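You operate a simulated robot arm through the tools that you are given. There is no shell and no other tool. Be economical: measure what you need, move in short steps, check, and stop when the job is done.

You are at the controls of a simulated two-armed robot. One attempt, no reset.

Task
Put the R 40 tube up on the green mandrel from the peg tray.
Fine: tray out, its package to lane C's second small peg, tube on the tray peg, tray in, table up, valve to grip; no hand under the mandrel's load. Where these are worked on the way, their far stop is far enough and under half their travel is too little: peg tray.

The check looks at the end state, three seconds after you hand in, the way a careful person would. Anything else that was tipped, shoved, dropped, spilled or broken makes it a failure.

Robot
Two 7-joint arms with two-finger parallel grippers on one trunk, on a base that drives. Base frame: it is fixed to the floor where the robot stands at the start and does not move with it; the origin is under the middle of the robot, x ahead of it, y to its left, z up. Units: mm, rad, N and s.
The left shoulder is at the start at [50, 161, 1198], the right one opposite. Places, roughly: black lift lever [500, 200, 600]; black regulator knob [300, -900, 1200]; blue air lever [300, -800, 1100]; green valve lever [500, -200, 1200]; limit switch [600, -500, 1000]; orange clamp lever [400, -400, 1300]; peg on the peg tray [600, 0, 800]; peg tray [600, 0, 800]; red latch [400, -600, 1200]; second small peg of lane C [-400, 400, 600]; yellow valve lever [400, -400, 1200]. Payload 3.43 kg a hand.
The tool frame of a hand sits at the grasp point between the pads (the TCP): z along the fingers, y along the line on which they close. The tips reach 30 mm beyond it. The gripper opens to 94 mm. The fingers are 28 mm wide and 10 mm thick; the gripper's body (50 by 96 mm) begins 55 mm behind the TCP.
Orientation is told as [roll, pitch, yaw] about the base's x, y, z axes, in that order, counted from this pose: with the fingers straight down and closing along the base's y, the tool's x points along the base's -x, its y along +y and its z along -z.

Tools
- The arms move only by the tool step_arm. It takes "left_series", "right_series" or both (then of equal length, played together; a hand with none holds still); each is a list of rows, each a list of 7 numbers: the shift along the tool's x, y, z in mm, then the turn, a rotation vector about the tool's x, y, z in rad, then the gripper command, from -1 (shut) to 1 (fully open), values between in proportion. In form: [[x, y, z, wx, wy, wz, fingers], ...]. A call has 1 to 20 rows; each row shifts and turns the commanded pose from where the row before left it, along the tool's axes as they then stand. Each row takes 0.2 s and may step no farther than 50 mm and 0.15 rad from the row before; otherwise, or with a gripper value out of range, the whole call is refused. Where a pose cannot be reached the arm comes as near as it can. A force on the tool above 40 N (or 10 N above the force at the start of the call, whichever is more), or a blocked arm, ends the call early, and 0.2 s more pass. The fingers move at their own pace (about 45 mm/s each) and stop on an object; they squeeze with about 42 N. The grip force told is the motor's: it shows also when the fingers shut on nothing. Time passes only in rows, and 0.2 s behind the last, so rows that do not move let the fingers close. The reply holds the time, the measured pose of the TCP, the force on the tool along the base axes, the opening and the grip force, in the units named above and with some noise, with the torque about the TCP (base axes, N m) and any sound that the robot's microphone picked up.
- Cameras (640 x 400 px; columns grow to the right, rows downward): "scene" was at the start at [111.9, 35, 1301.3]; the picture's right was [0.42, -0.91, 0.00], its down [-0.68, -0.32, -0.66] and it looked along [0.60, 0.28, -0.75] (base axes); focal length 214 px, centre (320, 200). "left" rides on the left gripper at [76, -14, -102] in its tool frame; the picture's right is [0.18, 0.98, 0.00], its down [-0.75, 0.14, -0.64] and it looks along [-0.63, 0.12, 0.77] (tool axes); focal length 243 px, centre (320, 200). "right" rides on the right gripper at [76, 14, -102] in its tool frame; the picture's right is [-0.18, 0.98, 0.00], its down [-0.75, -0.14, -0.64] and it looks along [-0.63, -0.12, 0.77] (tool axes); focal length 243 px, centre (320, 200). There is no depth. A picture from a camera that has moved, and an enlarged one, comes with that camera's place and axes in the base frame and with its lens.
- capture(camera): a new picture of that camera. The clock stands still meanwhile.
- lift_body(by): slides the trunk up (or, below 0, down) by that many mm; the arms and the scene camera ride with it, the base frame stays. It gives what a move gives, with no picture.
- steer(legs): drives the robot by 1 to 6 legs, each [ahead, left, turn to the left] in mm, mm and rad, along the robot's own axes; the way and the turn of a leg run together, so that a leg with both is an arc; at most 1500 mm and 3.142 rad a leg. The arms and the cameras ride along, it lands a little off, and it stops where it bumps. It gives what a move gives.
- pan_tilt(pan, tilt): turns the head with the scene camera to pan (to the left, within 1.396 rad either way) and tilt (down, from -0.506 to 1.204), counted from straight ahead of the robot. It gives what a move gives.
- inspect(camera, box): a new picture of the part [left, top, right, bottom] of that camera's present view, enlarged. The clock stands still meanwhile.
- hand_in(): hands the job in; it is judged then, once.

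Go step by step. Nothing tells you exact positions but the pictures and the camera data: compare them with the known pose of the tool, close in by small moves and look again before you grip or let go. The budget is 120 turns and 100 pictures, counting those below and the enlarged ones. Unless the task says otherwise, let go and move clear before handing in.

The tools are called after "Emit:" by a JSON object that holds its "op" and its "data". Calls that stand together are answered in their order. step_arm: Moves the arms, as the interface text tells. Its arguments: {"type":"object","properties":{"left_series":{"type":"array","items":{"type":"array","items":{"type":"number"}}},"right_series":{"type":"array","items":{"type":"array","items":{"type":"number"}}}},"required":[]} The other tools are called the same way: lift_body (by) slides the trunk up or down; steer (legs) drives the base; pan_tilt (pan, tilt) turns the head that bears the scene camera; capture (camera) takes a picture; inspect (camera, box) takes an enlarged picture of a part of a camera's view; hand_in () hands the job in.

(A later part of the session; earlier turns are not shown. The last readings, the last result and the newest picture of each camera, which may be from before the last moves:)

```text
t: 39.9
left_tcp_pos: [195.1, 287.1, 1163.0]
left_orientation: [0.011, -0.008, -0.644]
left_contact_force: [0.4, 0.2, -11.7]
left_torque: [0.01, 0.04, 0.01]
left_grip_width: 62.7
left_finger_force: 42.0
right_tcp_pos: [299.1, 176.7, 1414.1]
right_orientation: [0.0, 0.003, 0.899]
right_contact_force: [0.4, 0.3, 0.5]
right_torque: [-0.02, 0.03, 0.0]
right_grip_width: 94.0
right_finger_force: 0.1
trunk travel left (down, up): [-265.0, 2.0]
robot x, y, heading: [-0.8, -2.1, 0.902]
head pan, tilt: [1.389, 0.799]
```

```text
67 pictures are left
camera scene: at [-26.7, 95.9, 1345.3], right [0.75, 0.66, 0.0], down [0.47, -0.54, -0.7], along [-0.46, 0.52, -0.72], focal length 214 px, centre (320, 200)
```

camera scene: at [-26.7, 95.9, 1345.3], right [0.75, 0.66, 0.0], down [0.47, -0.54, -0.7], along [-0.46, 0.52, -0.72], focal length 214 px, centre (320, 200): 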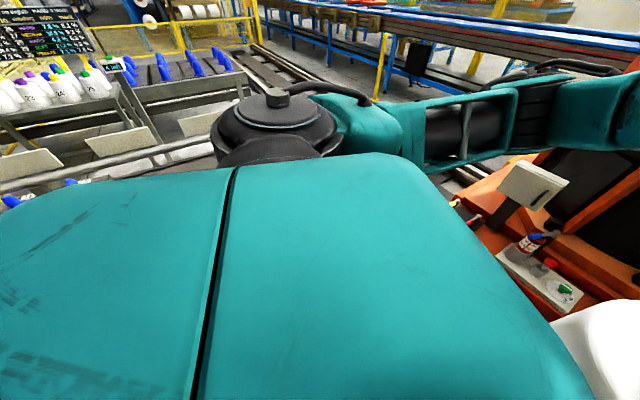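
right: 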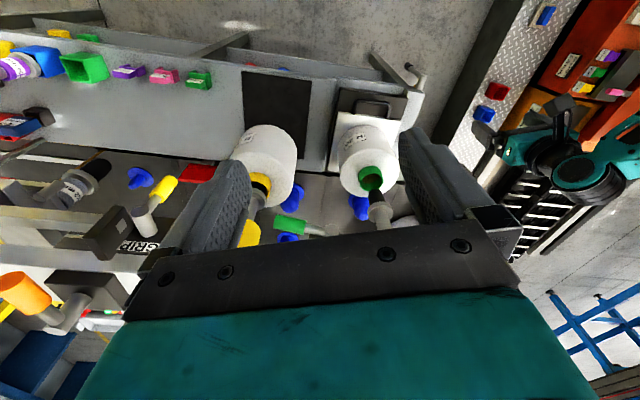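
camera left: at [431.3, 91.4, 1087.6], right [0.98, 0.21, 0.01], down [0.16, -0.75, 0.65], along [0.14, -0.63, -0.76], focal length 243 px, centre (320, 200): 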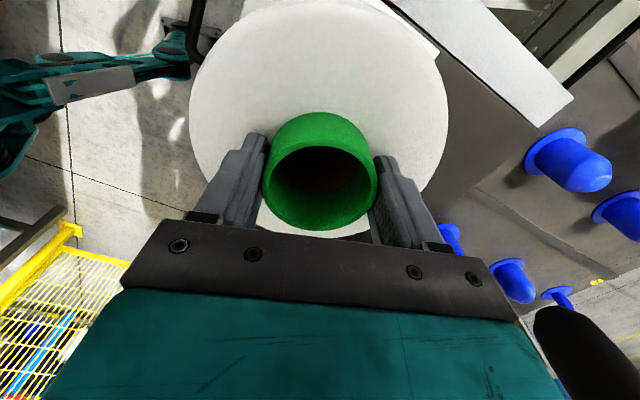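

My own shoulder blocks the view; I turn further so the head faces the lanes directly.

Emit:
{"op": "steer", "data": {"legs": [[0, 0, 1.1]]}}

Emit:
{"op": "pan_tilt", "data": {"pan": 0.5, "tilt": 0.6}}

Emit:
{"op": "capture", "data": {"camera": "scene"}}

```text
t: 43.1
left_tcp_pos: [-168.8, 302.0, 1164.4]
left_orientation: [0.013, -0.008, 0.465]
left_contact_force: [0.0, 0.4, -12.3]
left_torque: [-0.02, 0.0, 0.01]
left_grip_width: 62.7
left_finger_force: 41.6
right_tcp_pos: [-24.8, 347.4, 1414.4]
right_orientation: [0.001, 0.001, 2.009]
right_contact_force: [0.6, 0.7, -0.6]
right_torque: [-0.02, 0.04, 0.02]
right_grip_width: 94.0
right_finger_force: 0.0
trunk travel left (down, up): [-265.0, 2.0]
robot x, y, heading: [-0.2, -1.3, 2.007]
head pan, tilt: [1.389, 0.799]
```

```text
t: 44.3
left_tcp_pos: [-167.9, 302.2, 1164.7]
left_orientation: [0.012, -0.006, 0.466]
left_contact_force: [0.0, -0.4, -11.9]
left_torque: [-0.03, -0.01, 0.0]
left_grip_width: 62.7
left_finger_force: 42.4
right_tcp_pos: [-24.8, 347.6, 1415.4]
right_orientation: [-0.001, 0.003, 2.011]
right_contact_force: [0.3, 0.8, 0.0]
right_torque: [0.0, -0.03, 0.03]
right_grip_width: 94.0
right_finger_force: 0.0
trunk travel left (down, up): [-265.0, 2.0]
robot x, y, heading: [-3.0, 2.6, 2.009]
head pan, tilt: [0.499, 0.6]
```

```text
66 pictures are left
camera scene: at [-87.4, 92.1, 1362.2], right [0.59, 0.81, 0.0], down [0.46, -0.33, -0.82], along [-0.67, 0.49, -0.57], focal length 214 px, centre (320, 200)
```

scene: 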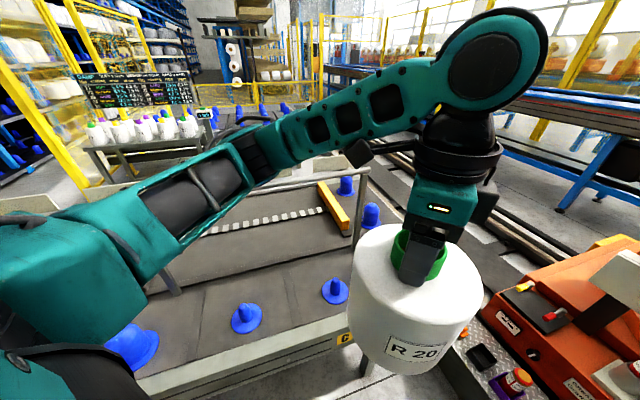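

I see a lane table with a "C" tag and blue pegs. I look closer.

Emit:
{"op": "inspect", "data": {"camera": "scene", "box": [100, 160, 420, 400]}}

Emit:
{"op": "pan_tilt", "data": {"pan": 0.9, "tilt": 0.9}}

Emit:
{"op": "capture", "data": {"camera": "scene"}}

Emit:
{"op": "inspect", "data": {"camera": "left", "box": [0, 0, 640, 400]}}

```text
1.67 times, centred on (260, 280) of scene
camera zoom: at [-87.4, 92.1, 1362.2], right [0.59, 0.81, 0.0], down [0.46, -0.33, -0.82], along [-0.67, 0.49, -0.57], focal length 358 px, centre (420, 67)
```

zoom: 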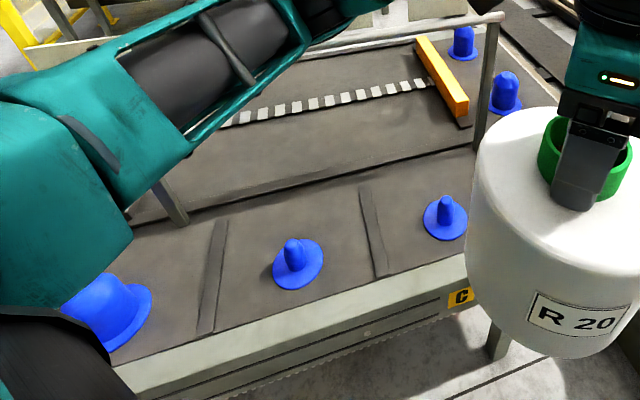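

```text
t: 45.1
left_tcp_pos: [-170.1, 303.4, 1163.8]
left_orientation: [0.012, -0.005, 0.466]
left_contact_force: [0.2, 0.4, -11.4]
left_torque: [-0.02, 0.0, 0.02]
left_grip_width: 62.6
left_finger_force: 42.3
right_tcp_pos: [-23.2, 347.7, 1414.9]
right_orientation: [-0.001, 0.003, 2.012]
right_contact_force: [0.4, 0.3, 0.0]
right_torque: [0.01, 0.02, 0.02]
right_grip_width: 94.1
right_finger_force: 0.0
trunk travel left (down, up): [-265.0, 2.0]
robot x, y, heading: [-3.1, 0.7, 2.015]
head pan, tilt: [0.901, 0.901]
```

```text
64 pictures are left
camera scene: at [-89.4, 57.3, 1337.5], right [0.23, 0.97, 0.0], down [0.76, -0.18, -0.62], along [-0.6, 0.14, -0.78], focal length 214 px, centre (320, 200)
```

scene: 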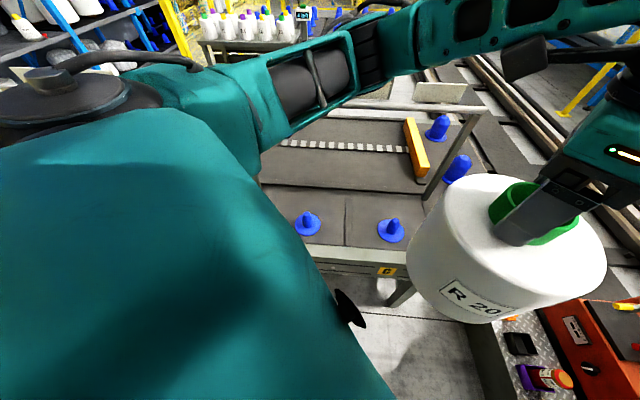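

```text
1.00 times, centred on (320, 200) of left (not enlarged: the box is as wide or as high as the picture)
camera zoom: at [-228.9, 253.8, 1266.7], right [-0.61, 0.8, 0.01], down [0.61, 0.46, 0.65], along [0.51, 0.4, -0.76], focal length 243 px, centre (320, 200)
```

zoom: 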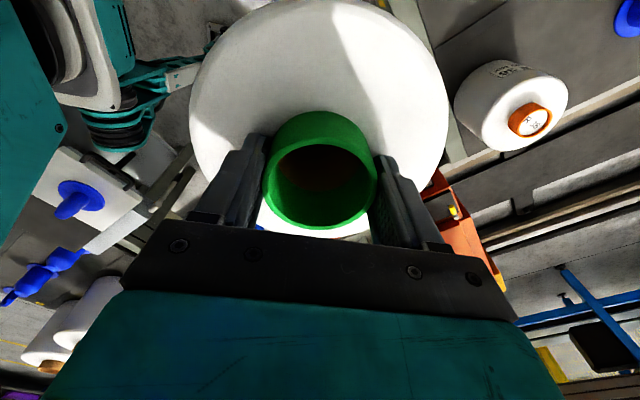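

I need an unobstructed view of lane C; I turn further left and look to the right of the held package.

Emit:
{"op": "steer", "data": {"legs": [[0, 0, 0.9]]}}

Emit:
{"op": "pan_tilt", "data": {"pan": -0.5, "tilt": 0.7}}

Emit:
{"op": "capture", "data": {"camera": "scene"}}

```text
t: 47.8
left_tcp_pos: [-340.3, 59.0, 1163.7]
left_orientation: [0.013, -0.007, 1.357]
left_contact_force: [0.6, -0.2, -12.8]
left_torque: [0.0, -0.02, 0.02]
left_grip_width: 62.3
left_finger_force: 42.2
right_tcp_pos: [-285.3, 199.1, 1414.1]
right_orientation: [0.001, 0.003, 2.902]
right_contact_force: [0.0, -0.7, 1.3]
right_torque: [0.0, -0.01, 0.01]
right_grip_width: 93.7
right_finger_force: 0.1
trunk travel left (down, up): [-265.0, 2.0]
robot x, y, heading: [0.8, 1.3, 2.906]
head pan, tilt: [0.901, 0.901]
```

```text
t: 49.4
left_tcp_pos: [-339.7, 59.4, 1164.2]
left_orientation: [0.012, -0.006, 1.36]
left_contact_force: [0.1, 0.2, -12.1]
left_torque: [0.01, -0.02, -0.02]
left_grip_width: 62.4
left_finger_force: 41.9
right_tcp_pos: [-284.5, 201.1, 1415.6]
right_orientation: [0.0, 0.003, 2.907]
right_contact_force: [19.5, 30.3, 8.4]
right_torque: [-3.48, 1.29, 3.23]
right_grip_width: 93.9
right_finger_force: 0.1
trunk travel left (down, up): [-265.0, 2.0]
robot x, y, heading: [1.0, -0.8, 2.905]
head pan, tilt: [-0.499, 0.7]
```

```text
62 pictures are left
camera scene: at [-113.5, 48.6, 1350.4], right [0.43, 0.9, 0.0], down [0.61, -0.29, -0.74], along [-0.67, 0.32, -0.67], focal length 214 px, centre (320, 200)
```

scene: 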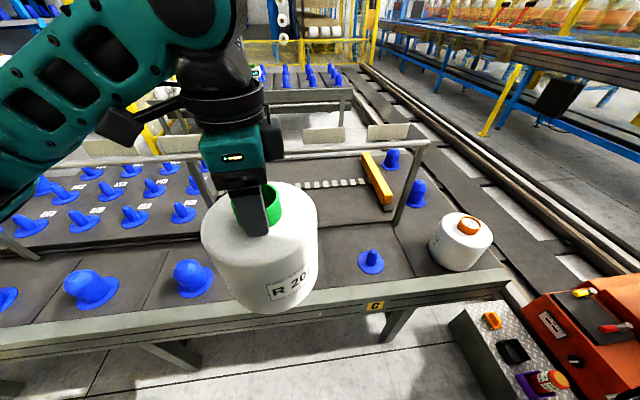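

The front row reads big, big, small, small (above tag C), then an orange-core package; the second small peg is at about [-440, 425, 600]. The head seems to press the right arm at this pan, so I turn it back, then turn the robot to face that peg.

Emit:
{"op": "pan_tilt", "data": {"pan": 0.2, "tilt": 0.9}}

Emit:
{"op": "steer", "data": {"legs": [[0, 0, -0.87]]}}

Emit:
{"op": "capture", "data": {"camera": "scene"}}

Emit:
{"op": "capture", "data": {"camera": "right"}}

```text
t: 50.4
left_tcp_pos: [-341.0, 59.4, 1163.4]
left_orientation: [0.013, -0.005, 1.356]
left_contact_force: [0.4, 0.1, -11.7]
left_torque: [-0.03, 0.01, 0.02]
left_grip_width: 62.4
left_finger_force: 42.1
right_tcp_pos: [-285.4, 199.1, 1415.5]
right_orientation: [0.001, 0.001, 2.901]
right_contact_force: [0.5, -0.3, 0.4]
right_torque: [0.0, 0.02, -0.02]
right_grip_width: 94.0
right_finger_force: 0.0
trunk travel left (down, up): [-265.0, 2.0]
robot x, y, heading: [0.6, 2.9, 2.901]
head pan, tilt: [0.201, 0.901]
```

```text
t: 53.1
left_tcp_pos: [-173.4, 300.3, 1164.4]
left_orientation: [0.012, -0.003, 0.479]
left_contact_force: [-0.4, -0.2, -12.1]
left_torque: [0.0, -0.01, 0.02]
left_grip_width: 61.9
left_finger_force: 41.8
right_tcp_pos: [-29.5, 347.1, 1413.6]
right_orientation: [0.001, 0.002, 2.024]
right_contact_force: [0.7, 0.1, -0.4]
right_torque: [0.01, 0.03, -0.01]
right_grip_width: 93.7
right_finger_force: 0.1
trunk travel left (down, up): [-265.0, 2.0]
robot x, y, heading: [0.4, 2.1, 2.026]
head pan, tilt: [0.201, 0.901]
```

```text
61 pictures are left
camera scene: at [-62.4, 99.6, 1337.4], right [0.79, 0.61, 0.0], down [0.48, -0.62, -0.62], along [-0.38, 0.49, -0.78], focal length 214 px, centre (320, 200)
```

scene: 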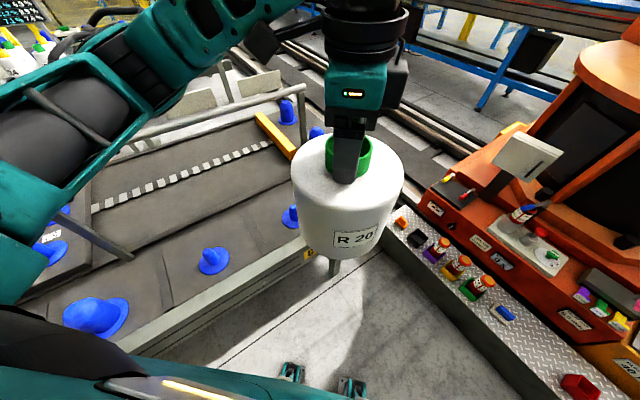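

```text
60 pictures are left
camera right: at [-10.0, 273.5, 1517.2], right [-0.96, -0.27, 0.0], down [-0.2, 0.74, 0.64], along [-0.17, 0.62, -0.77], focal length 243 px, centre (320, 200)
```

right: 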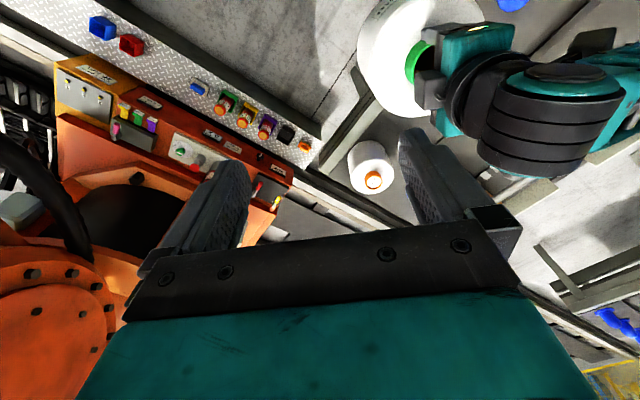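

I extend the package over the peg, still high, and look.

Emit:
{"op": "step_arm", "data": {"left_series": [[18, 24, 0, 0, 0, 0, -1], [23, 30, 0, 0, 0, 0, -1], [23, 30, 0, 0, 0, 0, -1], [23, 30, 0, 0, 0, 0, -1], [23, 30, 0, 0, 0, 0, -1], [23, 30, 0, 0, 0, 0, -1], [23, 30, 0, 0, 0, 0, -1], [19, 25, 0, 0, 0, 0, -1], [10, 16, 0, 0, 0, 0, -1]]}}

Emit:
{"op": "capture", "data": {"camera": "scene"}}

Emit:
{"op": "capture", "data": {"camera": "left"}}

```text
t: 55.1
left_tcp_pos: [-452.1, 432.1, 1165.8]
left_orientation: [0.011, -0.007, 0.481]
left_contact_force: [-0.1, -0.5, -11.0]
left_torque: [-0.01, 0.05, -0.02]
left_grip_width: 62.3
left_finger_force: 42.0
right_tcp_pos: [-30.0, 347.5, 1413.2]
right_orientation: [0.001, 0.002, 2.025]
right_contact_force: [0.0, -0.3, -0.6]
right_torque: [0.01, -0.01, 0.01]
right_grip_width: 93.9
right_finger_force: 0.0
trunk travel left (down, up): [-265.0, 2.0]
robot x, y, heading: [0.2, 3.3, 2.023]
head pan, tilt: [0.201, 0.901]
```

```text
59 pictures are left
camera scene: at [-63.2, 100.0, 1337.3], right [0.79, 0.61, 0.0], down [0.48, -0.62, -0.62], along [-0.38, 0.49, -0.78], focal length 214 px, centre (320, 200)
```

scene: 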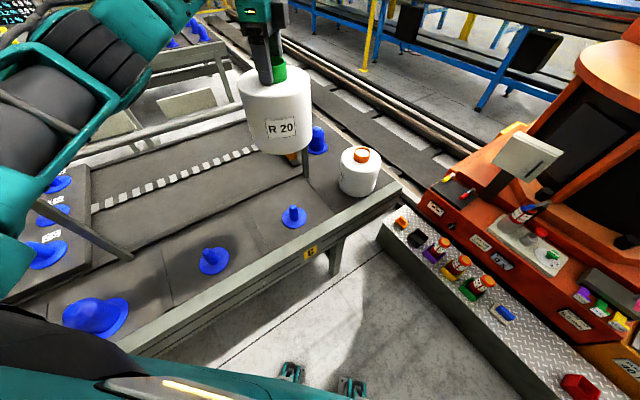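

```text
58 pictures are left
camera left: at [-511.2, 382.4, 1267.9], right [-0.62, 0.79, 0.01], down [0.6, 0.47, 0.65], along [0.51, 0.41, -0.76], focal length 243 px, centre (320, 200)
```

left: 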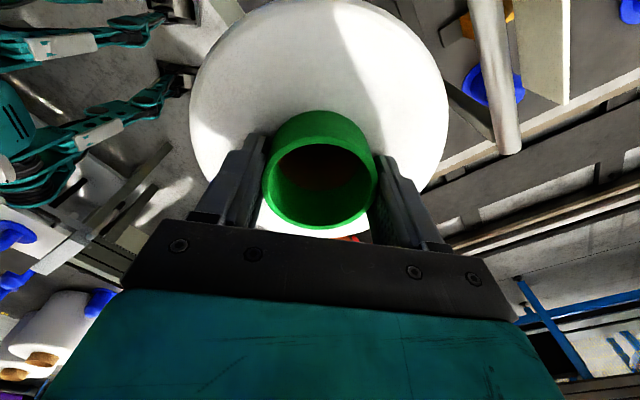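

Emit:
{"op": "capture", "data": {"camera": "right"}}

Emit:
{"op": "inspect", "data": {"camera": "scene", "box": [220, 60, 380, 260]}}

```text
57 pictures are left
camera right: at [-10.9, 274.0, 1517.1], right [-0.96, -0.27, 0.0], down [-0.2, 0.74, 0.64], along [-0.17, 0.62, -0.77], focal length 243 px, centre (320, 200)
```

right: 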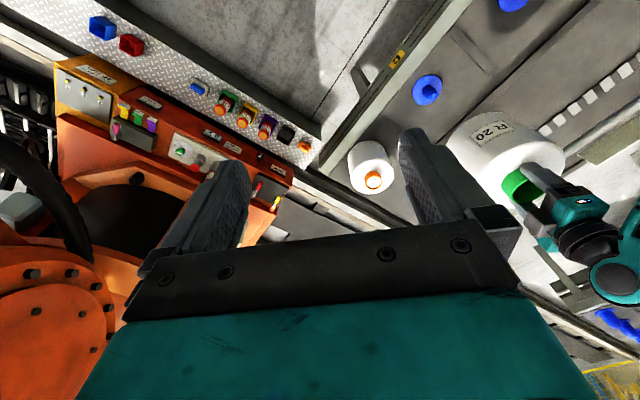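

```text
2.00 times, centred on (300, 160) of scene
camera zoom: at [-63.2, 100.0, 1337.3], right [0.79, 0.61, 0.0], down [0.48, -0.62, -0.62], along [-0.38, 0.49, -0.78], focal length 429 px, centre (360, 280)
```

zoom: 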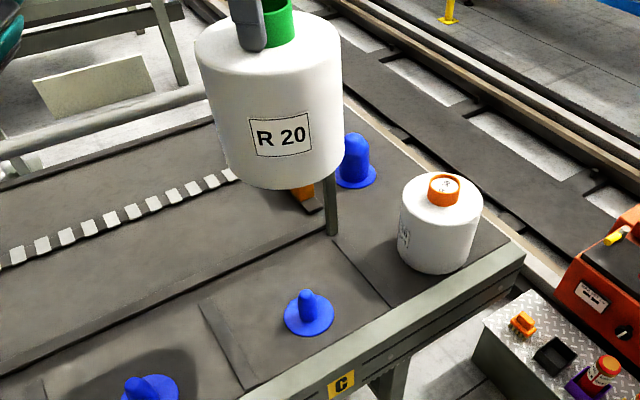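

Triangulated: peg flange at about [-437, 414, 620]. I shift over it and lower partway, then check alignment.

Emit:
{"op": "step_arm", "data": {"left_series": [[-5, -23, 0, 0, 0, 0, -1], [0, 0, 30, 0, 0, 0, -1], [0, 0, 30, 0, 0, 0, -1], [0, 0, 30, 0, 0, 0, -1], [0, 0, 30, 0, 0, 0, -1], [0, 0, 30, 0, 0, 0, -1], [0, 0, 30, 0, 0, 0, -1], [0, 0, 20, 0, 0, 0, -1]]}}

Emit:
{"op": "inspect", "data": {"camera": "scene", "box": [220, 60, 380, 260]}}

Emit:
{"op": "inspect", "data": {"camera": "right", "box": [320, 0, 640, 200]}}

```text
t: 56.9
left_tcp_pos: [-435.1, 415.6, 964.8]
left_orientation: [0.012, -0.004, 0.481]
left_contact_force: [1.0, 0.6, -11.0]
left_torque: [-0.01, 0.02, -0.03]
left_grip_width: 62.0
left_finger_force: 41.8
right_tcp_pos: [-30.4, 347.6, 1413.4]
right_orientation: [0.001, 0.003, 2.024]
right_contact_force: [-0.2, 0.0, 0.0]
right_torque: [0.0, 0.04, 0.02]
right_grip_width: 94.1
right_finger_force: 0.1
trunk travel left (down, up): [-265.0, 2.0]
robot x, y, heading: [2.3, -3.9, 2.026]
head pan, tilt: [0.201, 0.901]
```

```text
2.00 times, centred on (300, 160) of scene
camera zoom: at [-63.2, 99.9, 1337.4], right [0.79, 0.61, 0.0], down [0.48, -0.62, -0.62], along [-0.38, 0.49, -0.78], focal length 429 px, centre (360, 280)
```

zoom: 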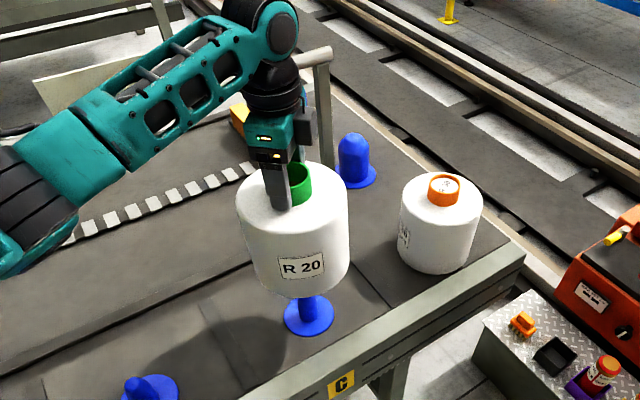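

```text
2.00 times, centred on (480, 100) of right
camera zoom: at [-10.9, 273.8, 1517.2], right [-0.96, -0.27, 0.0], down [-0.2, 0.74, 0.64], along [-0.17, 0.62, -0.77], focal length 485 px, centre (0, 400)
```

zoom: 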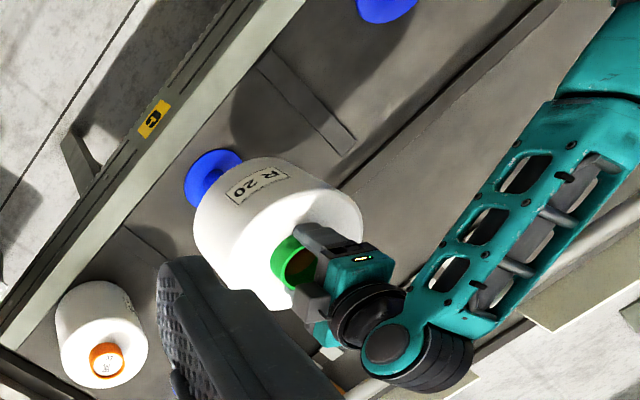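

Both cameras show the package sits ~9 mm off the TCP along tool −x, so I shift 11 mm and lower onto the peg with slow final steps.

Emit:
{"op": "step_arm", "data": {"left_series": [[11, 0, 0, 0, 0, 0, -1], [0, 0, 20, 0, 0, 0, -1], [0, 0, 20, 0, 0, 0, -1], [0, 0, 15, 0, 0, 0, -1], [0, 0, 15, 0, 0, 0, -1], [0, 0, 15, 0, 0, 0, -1], [0, 0, 15, 0, 0, 0, -1], [0, 0, 10, 0, 0, 0, -1], [0, 0, 10, 0, 0, 0, -1]]}}

Emit:
{"op": "inspect", "data": {"camera": "scene", "box": [220, 60, 380, 260]}}

Emit:
{"op": "inspect", "data": {"camera": "right", "box": [320, 0, 640, 200]}}

```text
t: 58.9
left_tcp_pos: [-444.7, 412.3, 843.7]
left_orientation: [0.008, -0.008, 0.48]
left_contact_force: [0.2, -0.2, -12.1]
left_torque: [-0.02, 0.0, 0.0]
left_grip_width: 62.2
left_finger_force: 42.0
right_tcp_pos: [-29.7, 349.0, 1414.5]
right_orientation: [0.0, 0.002, 2.024]
right_contact_force: [-0.1, 0.3, -0.2]
right_torque: [0.0, -0.01, 0.0]
right_grip_width: 93.9
right_finger_force: 0.1
trunk travel left (down, up): [-265.0, 2.0]
robot x, y, heading: [-4.1, 2.3, 2.024]
head pan, tilt: [0.201, 0.901]
```

```text
2.00 times, centred on (300, 160) of scene
camera zoom: at [-63.2, 99.9, 1337.3], right [0.79, 0.61, 0.0], down [0.48, -0.62, -0.62], along [-0.38, 0.49, -0.78], focal length 429 px, centre (360, 280)
```

zoom: 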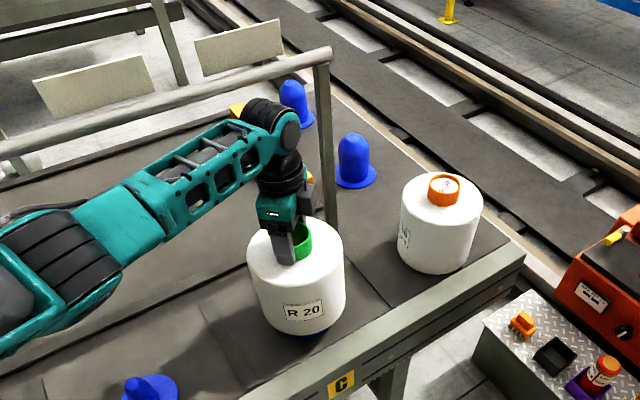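

```text
2.00 times, centred on (480, 100) of right
camera zoom: at [-10.9, 273.9, 1517.2], right [-0.96, -0.27, 0.0], down [-0.2, 0.74, 0.64], along [-0.17, 0.62, -0.77], focal length 485 px, centre (0, 400)
```

zoom: 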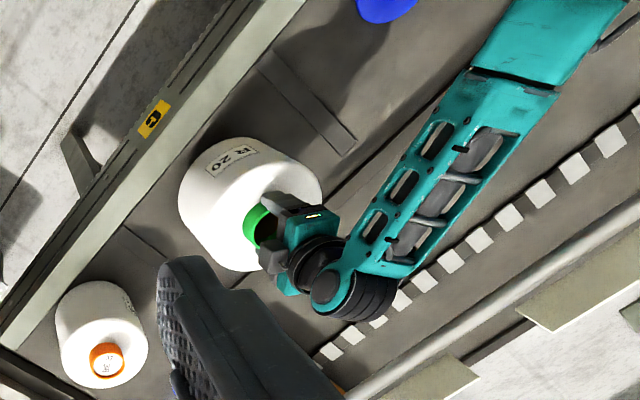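

The peg is inside the core, no side force. I lower until it seats.

Emit:
{"op": "step_arm", "data": {"left_series": [[0, 0, 6, 0, 0, 0, -1], [0, 0, 6, 0, 0, 0, -1], [0, 0, 5, 0, 0, 0, -1], [0, 0, 4, 0, 0, 0, -1], [0, 0, 4, 0, 0, 0, -1], [0, 0, 4, 0, 0, 0, -1], [0, 0, 4, 0, 0, 0, -1]]}}

```text
t: 60.5
left_tcp_pos: [-445.8, 413.1, 811.2]
left_orientation: [0.01, -0.007, 0.48]
left_contact_force: [1.4, -1.2, -11.5]
left_torque: [-0.07, -0.16, 0.01]
left_grip_width: 62.1
left_finger_force: 42.5
right_tcp_pos: [-29.7, 348.0, 1415.0]
right_orientation: [0.0, 0.002, 2.025]
right_contact_force: [0.5, 0.2, 0.6]
right_torque: [0.02, 0.02, 0.01]
right_grip_width: 93.9
right_finger_force: 0.0
trunk travel left (down, up): [-265.0, 2.0]
robot x, y, heading: [-0.3, 1.7, 2.023]
head pan, tilt: [0.201, 0.901]
```

Emit:
{"op": "step_arm", "data": {"left_series": [[0, 0, 4, 0, 0, 0, -1], [0, 0, 4, 0, 0, 0, -1], [0, 0, 4, 0, 0, 0, -1], [0, 0, 4, 0, 0, 0, -1], [0, 0, 4, 0, 0, 0, -1]]}}

Emit:
{"op": "inspect", "data": {"camera": "scene", "box": [260, 110, 340, 230]}}

```text
t: 61.6
left_tcp_pos: [-443.6, 415.1, 806.5]
left_orientation: [0.018, -0.01, 0.48]
left_contact_force: [6.7, -14.5, 25.6]
left_torque: [-1.6, -0.17, 0.22]
left_grip_width: 62.0
left_finger_force: 41.8
right_tcp_pos: [-27.2, 345.3, 1415.5]
right_orientation: [0.001, -0.002, 2.025]
right_contact_force: [-0.4, 0.3, 1.1]
right_torque: [0.0, -0.05, -0.01]
right_grip_width: 93.8
right_finger_force: 0.0
trunk travel left (down, up): [-265.0, 2.0]
robot x, y, heading: [-2.2, 3.4, 2.024]
head pan, tilt: [0.201, 0.901]
stopped in row 5 (left hand): the force on the tool passed its limit at 44 N (the readings are from after the stop); the commanded pose is now the measured one
```

```text
3.33 times, centred on (300, 170) of scene
camera zoom: at [-60.4, 96.2, 1338.1], right [0.79, 0.61, 0.0], down [0.48, -0.62, -0.62], along [-0.38, 0.49, -0.78], focal length 715 px, centre (387, 300)
```

zoom: 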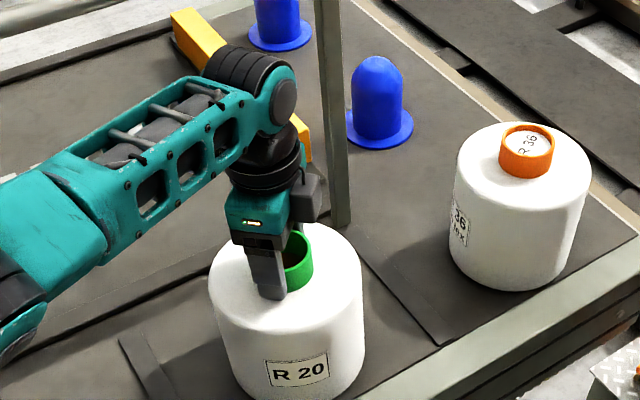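

Seated at TCP z ≈ 807. I release and rise straight up.

Emit:
{"op": "step_arm", "data": {"left_series": [[0, 0, -2, 0, 0, 0, -1], [0, 0, 0, 0, 0, 0, -0.2], [0, 0, 0, 0, 0, 0, 0.6], [0, 0, 0, 0, 0, 0, 1], [0, 0, 0, 0, 0, 0, 1], [0, 0, -15, 0, 0, 0, 1], [0, 0, -25, 0, 0, 0, 1], [0, 0, -40, 0, 0, 0, 1], [0, 0, -50, 0, 0, 0, 1], [0, 0, -50, 0, 0, 0, 1], [0, 0, -50, 0, 0, 0, 1]]}}

Emit:
{"op": "capture", "data": {"camera": "scene"}}

```text
t: 64.0
left_tcp_pos: [-443.9, 409.4, 1034.1]
left_orientation: [0.017, -0.007, 0.479]
left_contact_force: [-0.9, -0.5, 0.5]
left_torque: [-0.01, 0.03, -0.01]
left_grip_width: 93.8
left_finger_force: 0.1
right_tcp_pos: [-29.4, 346.2, 1414.6]
right_orientation: [0.001, 0.001, 2.026]
right_contact_force: [0.0, 0.6, -0.1]
right_torque: [-0.01, -0.01, 0.02]
right_grip_width: 94.1
right_finger_force: 0.0
trunk travel left (down, up): [-265.0, 2.0]
robot x, y, heading: [2.7, 1.5, 2.025]
head pan, tilt: [0.201, 0.901]
```

```text
50 pictures are left
camera scene: at [-61.7, 98.6, 1337.5], right [0.79, 0.61, 0.0], down [0.48, -0.62, -0.62], along [-0.38, 0.49, -0.78], focal length 214 px, centre (320, 200)
```

scene: 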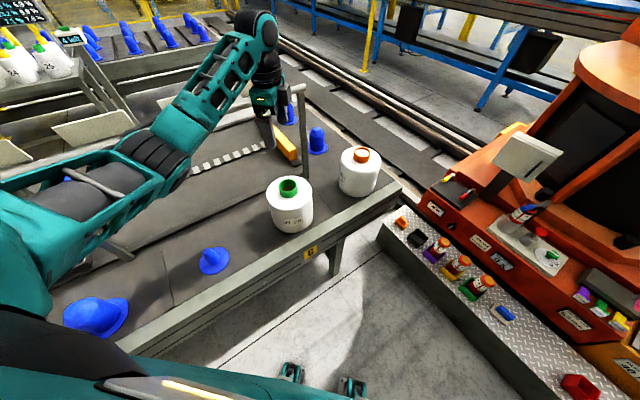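

R 20 stands on lane C's second small peg. I retract the left arm, turn back to face the press squarely (heading about -0.3, the cell's skew), and back up a little.

Emit:
{"op": "step_arm", "data": {"left_series": [[1, -46, -15, 0, 0, 0, 0], [1, -46, -15, 0, 0, 0, 0], [1, -46, -15, 0, 0, 0, 0], [1, -46, -15, 0, 0, 0, 0], [1, -46, -15, 0, 0, 0, 0]]}}

Emit:
{"op": "steer", "data": {"legs": [[0, 0, -2.331], [-90, 0, 0]]}}

Emit:
{"op": "pan_tilt", "data": {"pan": 0.0, "tilt": 0.95}}

Emit:
{"op": "capture", "data": {"camera": "scene"}}

```text
t: 65.2
left_tcp_pos: [-343.8, 202.1, 1103.5]
left_orientation: [0.017, -0.006, 0.481]
left_contact_force: [0.8, 0.3, 0.9]
left_torque: [0.03, 0.03, 0.03]
left_grip_width: 47.4
left_finger_force: 0.1
right_tcp_pos: [-28.6, 345.7, 1415.9]
right_orientation: [0.0, 0.002, 2.023]
right_contact_force: [-0.3, -0.4, -0.2]
right_torque: [-0.02, 0.0, -0.04]
right_grip_width: 93.7
right_finger_force: 0.1
trunk travel left (down, up): [-265.0, 2.0]
robot x, y, heading: [-4.1, 0.2, 2.028]
head pan, tilt: [0.201, 0.901]
```

```text
t: 72.0
left_tcp_pos: [294.5, 144.0, 1105.3]
left_orientation: [0.016, -0.006, -1.829]
left_contact_force: [-0.2, 0.7, -0.5]
left_torque: [0.0, 0.01, -0.02]
left_grip_width: 46.8
left_finger_force: 0.0
right_tcp_pos: [189.4, -184.5, 1416.3]
right_orientation: [0.002, 0.0, -0.284]
right_contact_force: [0.1, -0.5, 0.3]
right_torque: [0.02, 0.02, -0.02]
right_grip_width: 93.9
right_finger_force: 0.1
trunk travel left (down, up): [-265.0, 2.0]
robot x, y, heading: [-87.5, 27.2, -0.281]
head pan, tilt: [0.201, 0.901]
stopped in leg 2: the robot was blocked; the commanded pose is now the measured one
```

```text
t: 72.7
left_tcp_pos: [293.6, 145.4, 1103.6]
left_orientation: [0.018, -0.008, -1.827]
left_contact_force: [0.4, -0.4, -0.1]
left_torque: [-0.01, 0.02, -0.01]
left_grip_width: 46.9
left_finger_force: 0.1
right_tcp_pos: [188.5, -184.0, 1415.0]
right_orientation: [0.0, -0.001, -0.282]
right_contact_force: [0.9, 0.2, 0.6]
right_torque: [0.02, -0.01, 0.01]
right_grip_width: 94.1
right_finger_force: 0.2
trunk travel left (down, up): [-265.0, 2.0]
robot x, y, heading: [-89.3, 30.7, -0.28]
head pan, tilt: [0.0, 0.949]
```

```text
49 pictures are left
camera scene: at [22.1, -2.9, 1333.9], right [-0.28, -0.96, 0.0], down [-0.78, 0.23, -0.58], along [0.56, -0.16, -0.81], focal length 214 px, centre (320, 200)
```

scene: 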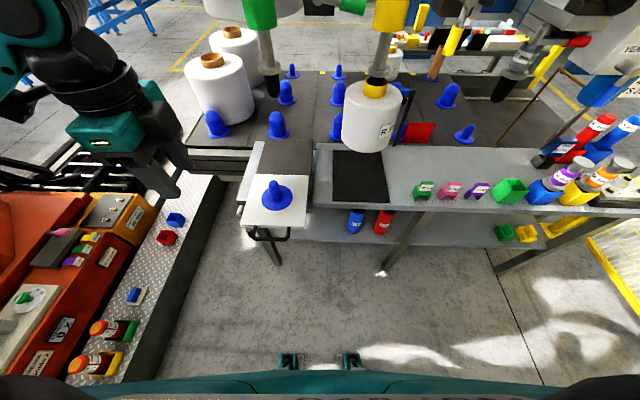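

The base touched something behind at the end; I move forward a little to clear it. Then I park the left hand higher, lower the trunk, and level the right hand to point forward.

Emit:
{"op": "steer", "data": {"legs": [[15, 0, -0.02]]}}

Emit:
{"op": "step_arm", "data": {"left_series": [[10, 0, -45, 0, 0, 0, 0], [10, 0, -45, 0, 0, 0, 0], [10, 0, -45, 0, 0, 0, 0], [10, 0, -45, 0, 0, 0, 0]]}}

Emit:
{"op": "lift_body", "data": {"by": -255}}

Emit:
{"op": "step_arm", "data": {"right_series": [[-30, 0, 0, 0, 0, 0, 1], [-30, 0, 0, 0, 0, 0, 1], [-30, 0, 0, 0, 0, 0, 1], [-30, 0, 0, 0, 0, 0, 1], [0, 0, 0, 0, -0.15, 0, 1], [0, 0, 0, 0, -0.15, 0, 1], [0, 0, 0, 0, -0.15, 0, 1], [0, 0, 0, 0, -0.15, 0, 1], [0, 0, 0, 0, -0.15, 0, 1], [0, 0, 0, 0, -0.15, 0, 1], [0, 0, 0, 0, -0.15, 0, 1], [0, 0, 0, 0, -0.15, 0, 1], [0, 0, 0, 0, -0.15, 0, 1], [0, 0, 0, 0, -0.15, 0, 1], [0, 0, 0, 0, -0.07, 0, 1]]}}

```text
t: 73.5
left_tcp_pos: [312.1, 132.7, 1105.3]
left_orientation: [0.016, -0.006, -1.849]
left_contact_force: [-0.1, -0.6, -0.2]
left_torque: [0.04, -0.01, 0.02]
left_grip_width: 46.9
left_finger_force: 0.0
right_tcp_pos: [199.1, -193.7, 1414.3]
right_orientation: [0.002, 0.001, -0.302]
right_contact_force: [0.0, 0.1, -0.1]
right_torque: [0.0, 0.03, -0.03]
right_grip_width: 94.0
right_finger_force: 0.0
trunk travel left (down, up): [-265.0, 2.0]
robot x, y, heading: [-75.0, 22.5, -0.301]
head pan, tilt: [0.0, 0.949]
```

```text
t: 74.5
left_tcp_pos: [319.9, 172.5, 1284.9]
left_orientation: [0.014, -0.007, -1.848]
left_contact_force: [1.0, -0.2, -0.3]
left_torque: [0.03, -0.05, 0.0]
left_grip_width: 46.9
left_finger_force: 0.1
right_tcp_pos: [198.8, -194.5, 1416.2]
right_orientation: [0.002, -0.002, -0.302]
right_contact_force: [-0.1, 0.2, -0.4]
right_torque: [0.01, 0.0, -0.02]
right_grip_width: 94.1
right_finger_force: 0.1
trunk travel left (down, up): [-265.0, 2.0]
robot x, y, heading: [-71.7, 19.9, -0.299]
head pan, tilt: [0.0, 0.949]
```

```text
t: 77.1
left_tcp_pos: [320.0, 173.3, 1030.2]
left_orientation: [0.017, -0.005, -1.849]
left_contact_force: [-0.1, -0.5, 0.0]
left_torque: [-0.02, -0.02, -0.02]
left_grip_width: 47.1
left_finger_force: 0.0
right_tcp_pos: [199.2, -193.5, 1160.3]
right_orientation: [0.001, -0.001, -0.302]
right_contact_force: [-0.7, 0.0, -0.6]
right_torque: [0.02, -0.02, -0.03]
right_grip_width: 94.2
right_finger_force: 0.0
trunk travel left (down, up): [-10.0, 257.0]
robot x, y, heading: [-72.8, 21.7, -0.303]
head pan, tilt: [0.0, 0.949]
```

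```text
t: 80.3
left_tcp_pos: [320.3, 173.3, 1028.2]
left_orientation: [0.016, -0.006, -1.848]
left_contact_force: [-0.4, 0.5, 1.1]
left_torque: [0.02, 0.03, 0.03]
left_grip_width: 47.0
left_finger_force: 0.0
right_tcp_pos: [313.5, -228.8, 1161.1]
right_orientation: [2.44, -1.568, -2.739]
right_contact_force: [-0.5, -0.3, 0.9]
right_torque: [0.02, -0.02, 0.01]
right_grip_width: 94.1
right_finger_force: 0.2
trunk travel left (down, up): [-10.0, 257.0]
robot x, y, heading: [-73.0, 20.2, -0.3]
head pan, tilt: [0.0, 0.949]
```

Right hand points forward but its camera is underneath. I roll it by half a turn so the camera is on top.

Emit:
{"op": "step_arm", "data": {"right_series": [[0, 0, 0, 0, 0, 0.15, 1], [0, 0, 0, 0, 0, 0.15, 1], [0, 0, 0, 0, 0, 0.15, 1], [0, 0, 0, 0, 0, 0.15, 1], [0, 0, 0, 0, 0, 0.15, 1], [0, 0, 0, 0, 0, 0.15, 1], [0, 0, 0, 0, 0, 0.15, 1], [0, 0, 0, 0, 0, 0.15, 1], [0, 0, 0, 0, 0, 0.15, 1], [0, 0, 0, 0, 0, 0.15, 1], [0, 0, 0, 0, 0, 0.15, 1], [0, 0, 0, 0, 0, 0.15, 1], [0, 0, 0, 0, 0, 0.15, 1], [0, 0, 0, 0, 0, 0.15, 1], [0, 0, 0, 0, 0, 0.15, 1], [0, 0, 0, 0, 0, 0.15, 1], [0, 0, 0, 0, 0, 0.15, 1], [0, 0, 0, 0, 0, 0.15, 1], [0, 0, 0, 0, 0, 0.15, 1], [0, 0, 0, 0, 0, 0.15, 1]]}}

Emit:
{"op": "step_arm", "data": {"right_series": [[0, 0, 0, 0, 0, 0.14, 1]]}}

Emit:
{"op": "capture", "data": {"camera": "scene"}}

```text
t: 84.5
left_tcp_pos: [319.8, 173.5, 1029.8]
left_orientation: [0.017, -0.006, -1.85]
left_contact_force: [0.0, -0.6, 0.5]
left_torque: [-0.02, -0.02, -0.01]
left_grip_width: 47.2
left_finger_force: 0.1
right_tcp_pos: [313.2, -229.2, 1161.3]
right_orientation: [1.562, 1.434, -1.88]
right_contact_force: [0.5, 0.4, 0.5]
right_torque: [0.02, 0.0, 0.02]
right_grip_width: 93.7
right_finger_force: 0.0
trunk travel left (down, up): [-10.0, 257.0]
robot x, y, heading: [-71.0, 18.9, -0.306]
head pan, tilt: [0.0, 0.949]
```

```text
t: 84.9
left_tcp_pos: [320.5, 172.3, 1029.3]
left_orientation: [0.017, -0.006, -1.849]
left_contact_force: [0.7, 0.6, 0.7]
left_torque: [-0.01, 0.01, 0.01]
left_grip_width: 46.9
left_finger_force: 0.0
right_tcp_pos: [312.8, -231.0, 1160.2]
right_orientation: [-0.004, 1.568, 2.834]
right_contact_force: [-0.5, -0.4, -0.8]
right_torque: [0.01, -0.03, -0.02]
right_grip_width: 94.1
right_finger_force: 0.0
trunk travel left (down, up): [-10.0, 257.0]
robot x, y, heading: [-74.0, 23.0, -0.301]
head pan, tilt: [0.0, 0.949]
```

```text
48 pictures are left
camera scene: at [35.6, -9.5, 1078.9], right [-0.3, -0.95, 0.0], down [-0.78, 0.24, -0.58], along [0.56, -0.17, -0.81], focal length 214 px, centre (320, 200)
```

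scene: 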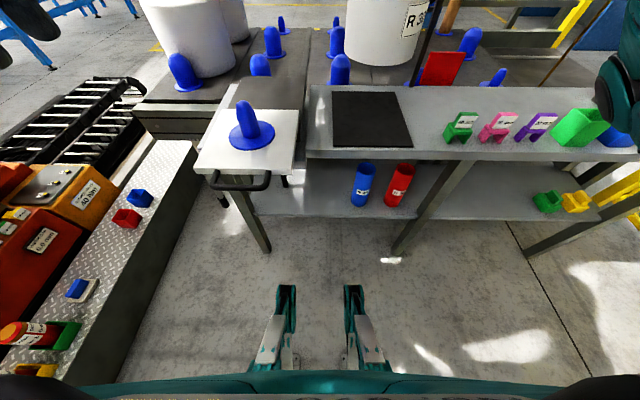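

Now I have a clear view: blue R 40 tube at about [440, -289], z 428–594, on the shelf. I lower the right hand in front of the table.

Emit:
{"op": "step_arm", "data": {"right_series": [[0, 9, -25, 0, 0, 0, 1], [0, 9, -25, 0, 0, 0, 1], [-46, 0, 0, 0, 0, 0, 1], [-46, 0, 0, 0, 0, 0, 1], [-46, 0, 0, 0, 0, 0, 1], [-46, 0, 0, 0, 0, 0, 1], [-46, 0, 0, 0, 0, 0, 1], [-46, 0, 0, 0, 0, 0, 1], [-46, 0, 0, 0, 0, 0, 1], [-46, 0, 0, 0, 0, 0, 1], [-46, 0, 0, 0, 0, 0, 1]]}}

Emit:
{"op": "step_arm", "data": {"right_series": [[-46, 0, 0, 0, 0, 0, 1], [-46, 0, 0, 0, 0, 0, 1], [-46, 0, 0, 0, 0, 0, 1], [-46, 0, 0, 0, 0, 0, 1], [-42, 0, 0, 0, 0, 0, 1]]}}

Emit:
{"op": "capture", "data": {"camera": "right"}}

Emit:
{"op": "capture", "data": {"camera": "scene"}}

```text
t: 87.3
left_tcp_pos: [320.4, 172.3, 1029.9]
left_orientation: [0.018, -0.008, -1.847]
left_contact_force: [-0.3, 0.6, -0.3]
left_torque: [-0.03, 0.02, 0.01]
left_grip_width: 46.7
left_finger_force: 0.0
right_tcp_pos: [313.7, -164.7, 802.7]
right_orientation: [0.579, 1.567, -2.866]
right_contact_force: [1.0, -0.1, -0.8]
right_torque: [0.02, -0.02, 0.01]
right_grip_width: 93.9
right_finger_force: 0.1
right hand out of reach, approached as far as the arm can: row 3, 4, 5, 6, 8, 9, 10, 11
trunk travel left (down, up): [-10.0, 257.0]
robot x, y, heading: [-73.1, 20.8, -0.305]
head pan, tilt: [0.0, 0.949]
```

```text
t: 88.5
left_tcp_pos: [319.3, 173.0, 1029.8]
left_orientation: [0.017, -0.006, -1.848]
left_contact_force: [0.1, 0.5, -0.6]
left_torque: [0.0, -0.02, 0.0]
left_grip_width: 47.2
left_finger_force: 0.0
right_tcp_pos: [330.0, -63.6, 698.6]
right_orientation: [0.303, 1.566, 3.135]
right_contact_force: [-0.9, 0.6, 1.4]
right_torque: [0.02, 0.0, 0.03]
right_grip_width: 94.2
right_finger_force: 0.1
right hand out of reach, approached as far as the arm can: row 1, 2, 3, 4, 5
trunk travel left (down, up): [-10.0, 257.0]
robot x, y, heading: [-76.9, 22.3, -0.304]
head pan, tilt: [0.0, 0.949]
```

```text
47 pictures are left
camera right: at [226.5, -46.5, 775.9], right [-0.3, -0.94, -0.18], down [-0.57, 0.33, -0.75], along [0.76, -0.12, -0.64], focal length 243 px, centre (320, 200)
```

right: 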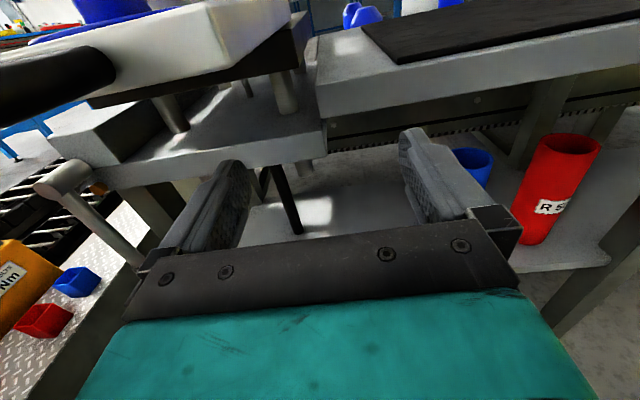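

```text
46 pictures are left
camera scene: at [35.6, -9.6, 1078.9], right [-0.3, -0.95, 0.0], down [-0.78, 0.24, -0.58], along [0.56, -0.17, -0.81], focal length 214 px, centre (320, 200)
```

scene: 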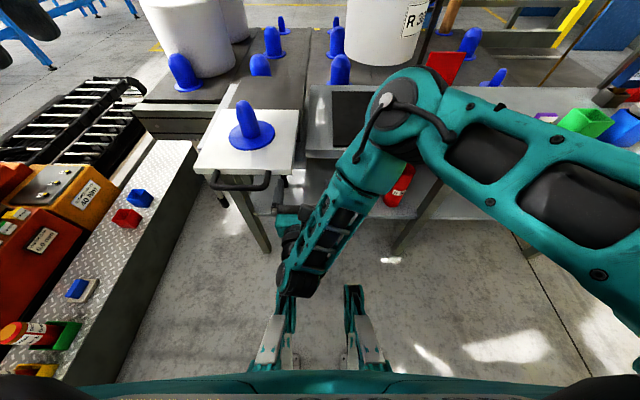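

That pose is out of the arm's reach. I go back up the same way, undo the roll, and use a tilted grasp (about 35° below level) instead.

Emit:
{"op": "step_arm", "data": {"right_series": [[46, 8, 0, 0, 0, 0, 1], [46, 8, 0, 0, 0, 0, 1], [46, 8, 0, 0, 0, 0, 1], [46, 8, 0, 0, 0, 0, 1], [46, 8, 2, 0, 0, 0, 1], [46, 8, 2, 0, 0, 0, 1], [46, 8, 2, 0, 0, 0, 1], [46, 8, 2, 0, 0, 0, 1], [46, 8, 2, 0, 0, 0, 1], [40, 8, 2, 0, 0, 0, 1]]}}

```text
t: 89.4
left_tcp_pos: [320.2, 173.8, 1029.7]
left_orientation: [0.017, -0.008, -1.849]
left_contact_force: [-0.1, -0.5, 0.0]
left_torque: [0.0, -0.01, 0.0]
left_grip_width: 46.9
left_finger_force: 0.0
right_tcp_pos: [319.0, -85.8, 838.8]
right_orientation: [0.623, 1.521, -2.805]
right_contact_force: [0.4, 3.0, -10.6]
right_torque: [-0.59, 0.07, -0.01]
right_grip_width: 94.3
right_finger_force: 0.1
trunk travel left (down, up): [-10.0, 257.0]
robot x, y, heading: [-70.8, 22.2, -0.299]
head pan, tilt: [0.0, 0.949]
stopped in row 4 (right hand): the force on the tool passed its limit at 74 N (the readings are from after the stop); the commanded pose is now the measured one
```

Something was touched on the way up; I look before moving further.

Emit:
{"op": "capture", "data": {"camera": "scene"}}

Emit:
{"op": "capture", "data": {"camera": "right"}}

```text
45 pictures are left
camera scene: at [36.1, -9.1, 1078.9], right [-0.3, -0.96, 0.0], down [-0.78, 0.24, -0.58], along [0.56, -0.17, -0.81], focal length 214 px, centre (320, 200)
```

scene: 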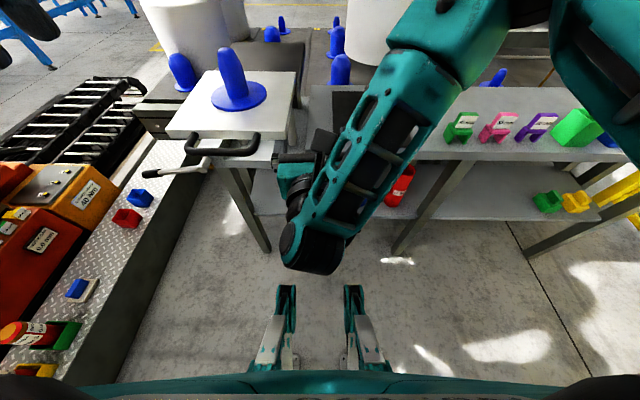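

```text
44 pictures are left
camera right: at [218.3, -69.7, 918.8], right [-0.29, -0.95, -0.16], down [-0.61, 0.3, -0.73], along [0.74, -0.11, -0.66], focal length 243 px, centre (320, 200)
```

right: 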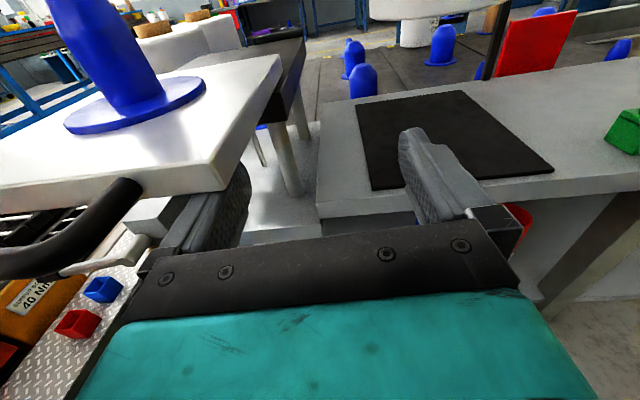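

My left finger came up under the tray plate and raised the lift table a bit. I back down, then slide right clear of it, and check whether it sinks back.

Emit:
{"op": "step_arm", "data": {"right_series": [[-15, 0, 0, 0, 0, 0, 1], [-20, 0, 0, 0, 0, 0, 1], [-20, 0, 0, 0, 0, 0, 1], [-20, 10, 0, 0, 0, 0, 1], [0, 40, 0, 0, 0, 0, 1], [0, 40, 0, 0, 0, 0, 1], [0, 40, 0, 0, 0, 0, 1]]}}

Emit:
{"op": "capture", "data": {"camera": "scene"}}

```text
t: 91.0
left_tcp_pos: [320.6, 172.7, 1029.8]
left_orientation: [0.017, -0.008, -1.847]
left_contact_force: [-0.4, -0.4, -0.9]
left_torque: [0.0, -0.01, 0.0]
left_grip_width: 47.0
left_finger_force: 0.1
right_tcp_pos: [301.6, -168.7, 804.6]
right_orientation: [0.571, 1.526, -2.862]
right_contact_force: [1.1, 0.9, -0.4]
right_torque: [0.02, -0.03, 0.01]
right_grip_width: 94.1
right_finger_force: 0.0
right hand out of reach, approached as far as the arm can: row 5, 6, 7
trunk travel left (down, up): [-10.0, 257.0]
robot x, y, heading: [-72.4, 27.5, -0.301]
head pan, tilt: [0.0, 0.949]
```

```text
43 pictures are left
camera scene: at [35.6, -9.3, 1078.9], right [-0.3, -0.96, 0.0], down [-0.78, 0.24, -0.58], along [0.56, -0.17, -0.81], focal length 214 px, centre (320, 200)
```

scene: 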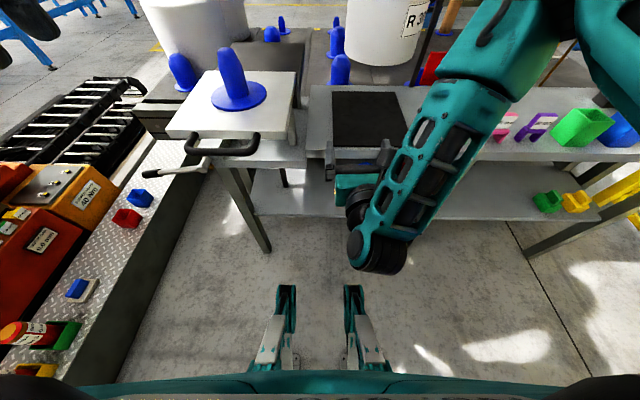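

The lift table stays partly raised; I will lower it later with its lever. First, right hand up and unroll.

Emit:
{"op": "step_arm", "data": {"right_series": [[0, 20, -5, 0, 0, 0, 1], [40, 10, -5, 0, 0, 0, 1], [45, 0, 0, 0, 0, 0, 1], [45, 0, 0, 0, 0, 0, 1], [45, 0, 0, 0, 0, 0, 1], [45, 0, 0, 0, 0, 0, 1], [45, 0, 0, 0, 0, 0, 1], [45, 0, 0, 0, 0, 0, 1], [20, 0, 0, 0, 0, 0, 1]]}}

Emit:
{"op": "step_arm", "data": {"right_series": [[0, 0, 0, 0, 0, -0.15, 1], [0, 0, 0, 0, 0, -0.15, 1], [0, 0, 0, 0, 0, -0.15, 1], [0, 0, 0, 0, 0, -0.15, 1], [0, 0, 0, 0, 0, -0.15, 1], [0, 0, 0, 0, 0, -0.15, 1], [0, 0, 0, 0, 0, -0.15, 1], [0, 0, 0, 0, 0, -0.15, 1], [0, 0, 0, 0, 0, -0.15, 1], [0, 0, 0, 0, 0, -0.15, 1], [0, 0, 0, 0, 0, -0.15, 1], [0, 0, 0, 0, 0, -0.15, 1], [0, 0, 0, 0, 0, -0.15, 1], [0, 0, 0, 0, 0, -0.15, 1], [0, 0, 0, 0, 0, -0.15, 1], [0, 0, 0, 0, 0, -0.15, 1], [0, 0, 0, 0, 0, -0.15, 1], [0, 0, 0, 0, 0, -0.15, 1], [0, 0, 0, 0, 0, -0.15, 1], [0, 0, 0, 0, 0, -0.15, 1]]}}

Emit:
{"op": "capture", "data": {"camera": "right"}}

```text
t: 93.0
left_tcp_pos: [319.2, 174.1, 1030.1]
left_orientation: [0.016, -0.006, -1.85]
left_contact_force: [0.7, -0.3, -0.4]
left_torque: [-0.01, 0.04, -0.03]
left_grip_width: 46.9
left_finger_force: 0.0
right_tcp_pos: [302.9, -178.6, 1144.6]
right_orientation: [0.624, 1.524, -2.809]
right_contact_force: [-0.3, 0.2, 0.7]
right_torque: [-0.01, -0.02, -0.02]
right_grip_width: 94.0
right_finger_force: 0.1
right hand out of reach, approached as far as the arm can: row 1
trunk travel left (down, up): [-10.0, 257.0]
robot x, y, heading: [-72.7, 23.1, -0.301]
head pan, tilt: [0.0, 0.949]
```

```text
t: 97.2
left_tcp_pos: [320.1, 172.9, 1030.0]
left_orientation: [0.019, -0.006, -1.85]
left_contact_force: [0.2, -0.2, -0.1]
left_torque: [0.0, -0.02, -0.02]
left_grip_width: 47.1
left_finger_force: 0.0
right_tcp_pos: [303.0, -179.6, 1145.5]
right_orientation: [1.282, -1.45, -1.576]
right_contact_force: [0.3, -0.2, -0.4]
right_torque: [0.02, 0.02, -0.01]
right_grip_width: 94.0
right_finger_force: 0.0
trunk travel left (down, up): [-10.0, 257.0]
robot x, y, heading: [-72.3, 22.2, -0.299]
head pan, tilt: [0.0, 0.949]
```

```text
42 pictures are left
camera right: at [207.9, -126.9, 1074.7], right [0.28, 0.91, 0.3], down [-0.66, -0.04, 0.75], along [0.7, -0.41, 0.59], focal length 243 px, centre (320, 200)
```

right: 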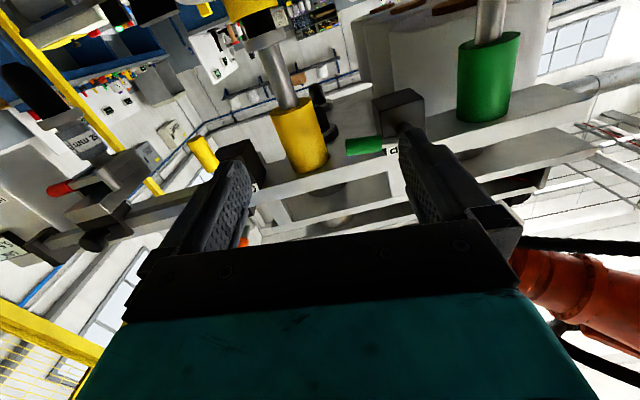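

Now I level the roll, tilt 34° downward, shift right to the tube's line and lower in front of the table.

Emit:
{"op": "step_arm", "data": {"right_series": [[0, -16, 0, 0, 0, -0.12, 1], [0, -16, 0, 0, 0.15, 0, 1], [0, -16, 0, 0, 0.15, 0, 1], [0, -16, 0, 0, 0.15, 0, 1], [9, 0, -14, 0, 0.15, 0, 1], [36.2, 0, 24.8, 0, 0, 0, 1], [36.2, 0, 24.8, 0, 0, 0, 1], [36.2, 0, 24.8, 0, 0, 0, 1], [36.2, 0, 24.8, 0, 0, 0, 1], [36.2, 0, 24.8, 0, 0, 0, 1], [36.2, 0, 24.8, 0, 0, 0, 1]]}}

Emit:
{"op": "capture", "data": {"camera": "scene"}}

```text
t: 99.6
left_tcp_pos: [318.8, 172.6, 1029.5]
left_orientation: [0.017, -0.008, -1.849]
left_contact_force: [0.0, 0.2, 0.8]
left_torque: [0.0, -0.01, 0.02]
left_grip_width: 47.3
left_finger_force: 0.0
right_tcp_pos: [275.7, -230.4, 882.6]
right_orientation: [-0.002, -0.935, -0.289]
right_contact_force: [-0.2, -0.2, 0.0]
right_torque: [-0.01, 0.01, -0.02]
right_grip_width: 93.8
right_finger_force: 0.1
right hand out of reach, approached as far as the arm can: row 10, 11
trunk travel left (down, up): [-10.0, 257.0]
robot x, y, heading: [-74.1, 21.7, -0.294]
head pan, tilt: [0.0, 0.949]
```

```text
41 pictures are left
camera scene: at [35.6, -9.3, 1078.9], right [-0.3, -0.96, 0.0], down [-0.78, 0.24, -0.58], along [0.56, -0.17, -0.81], focal length 214 px, centre (320, 200)
```

scene: 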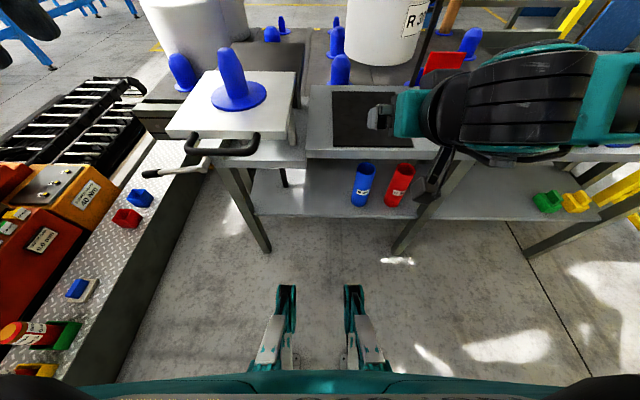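

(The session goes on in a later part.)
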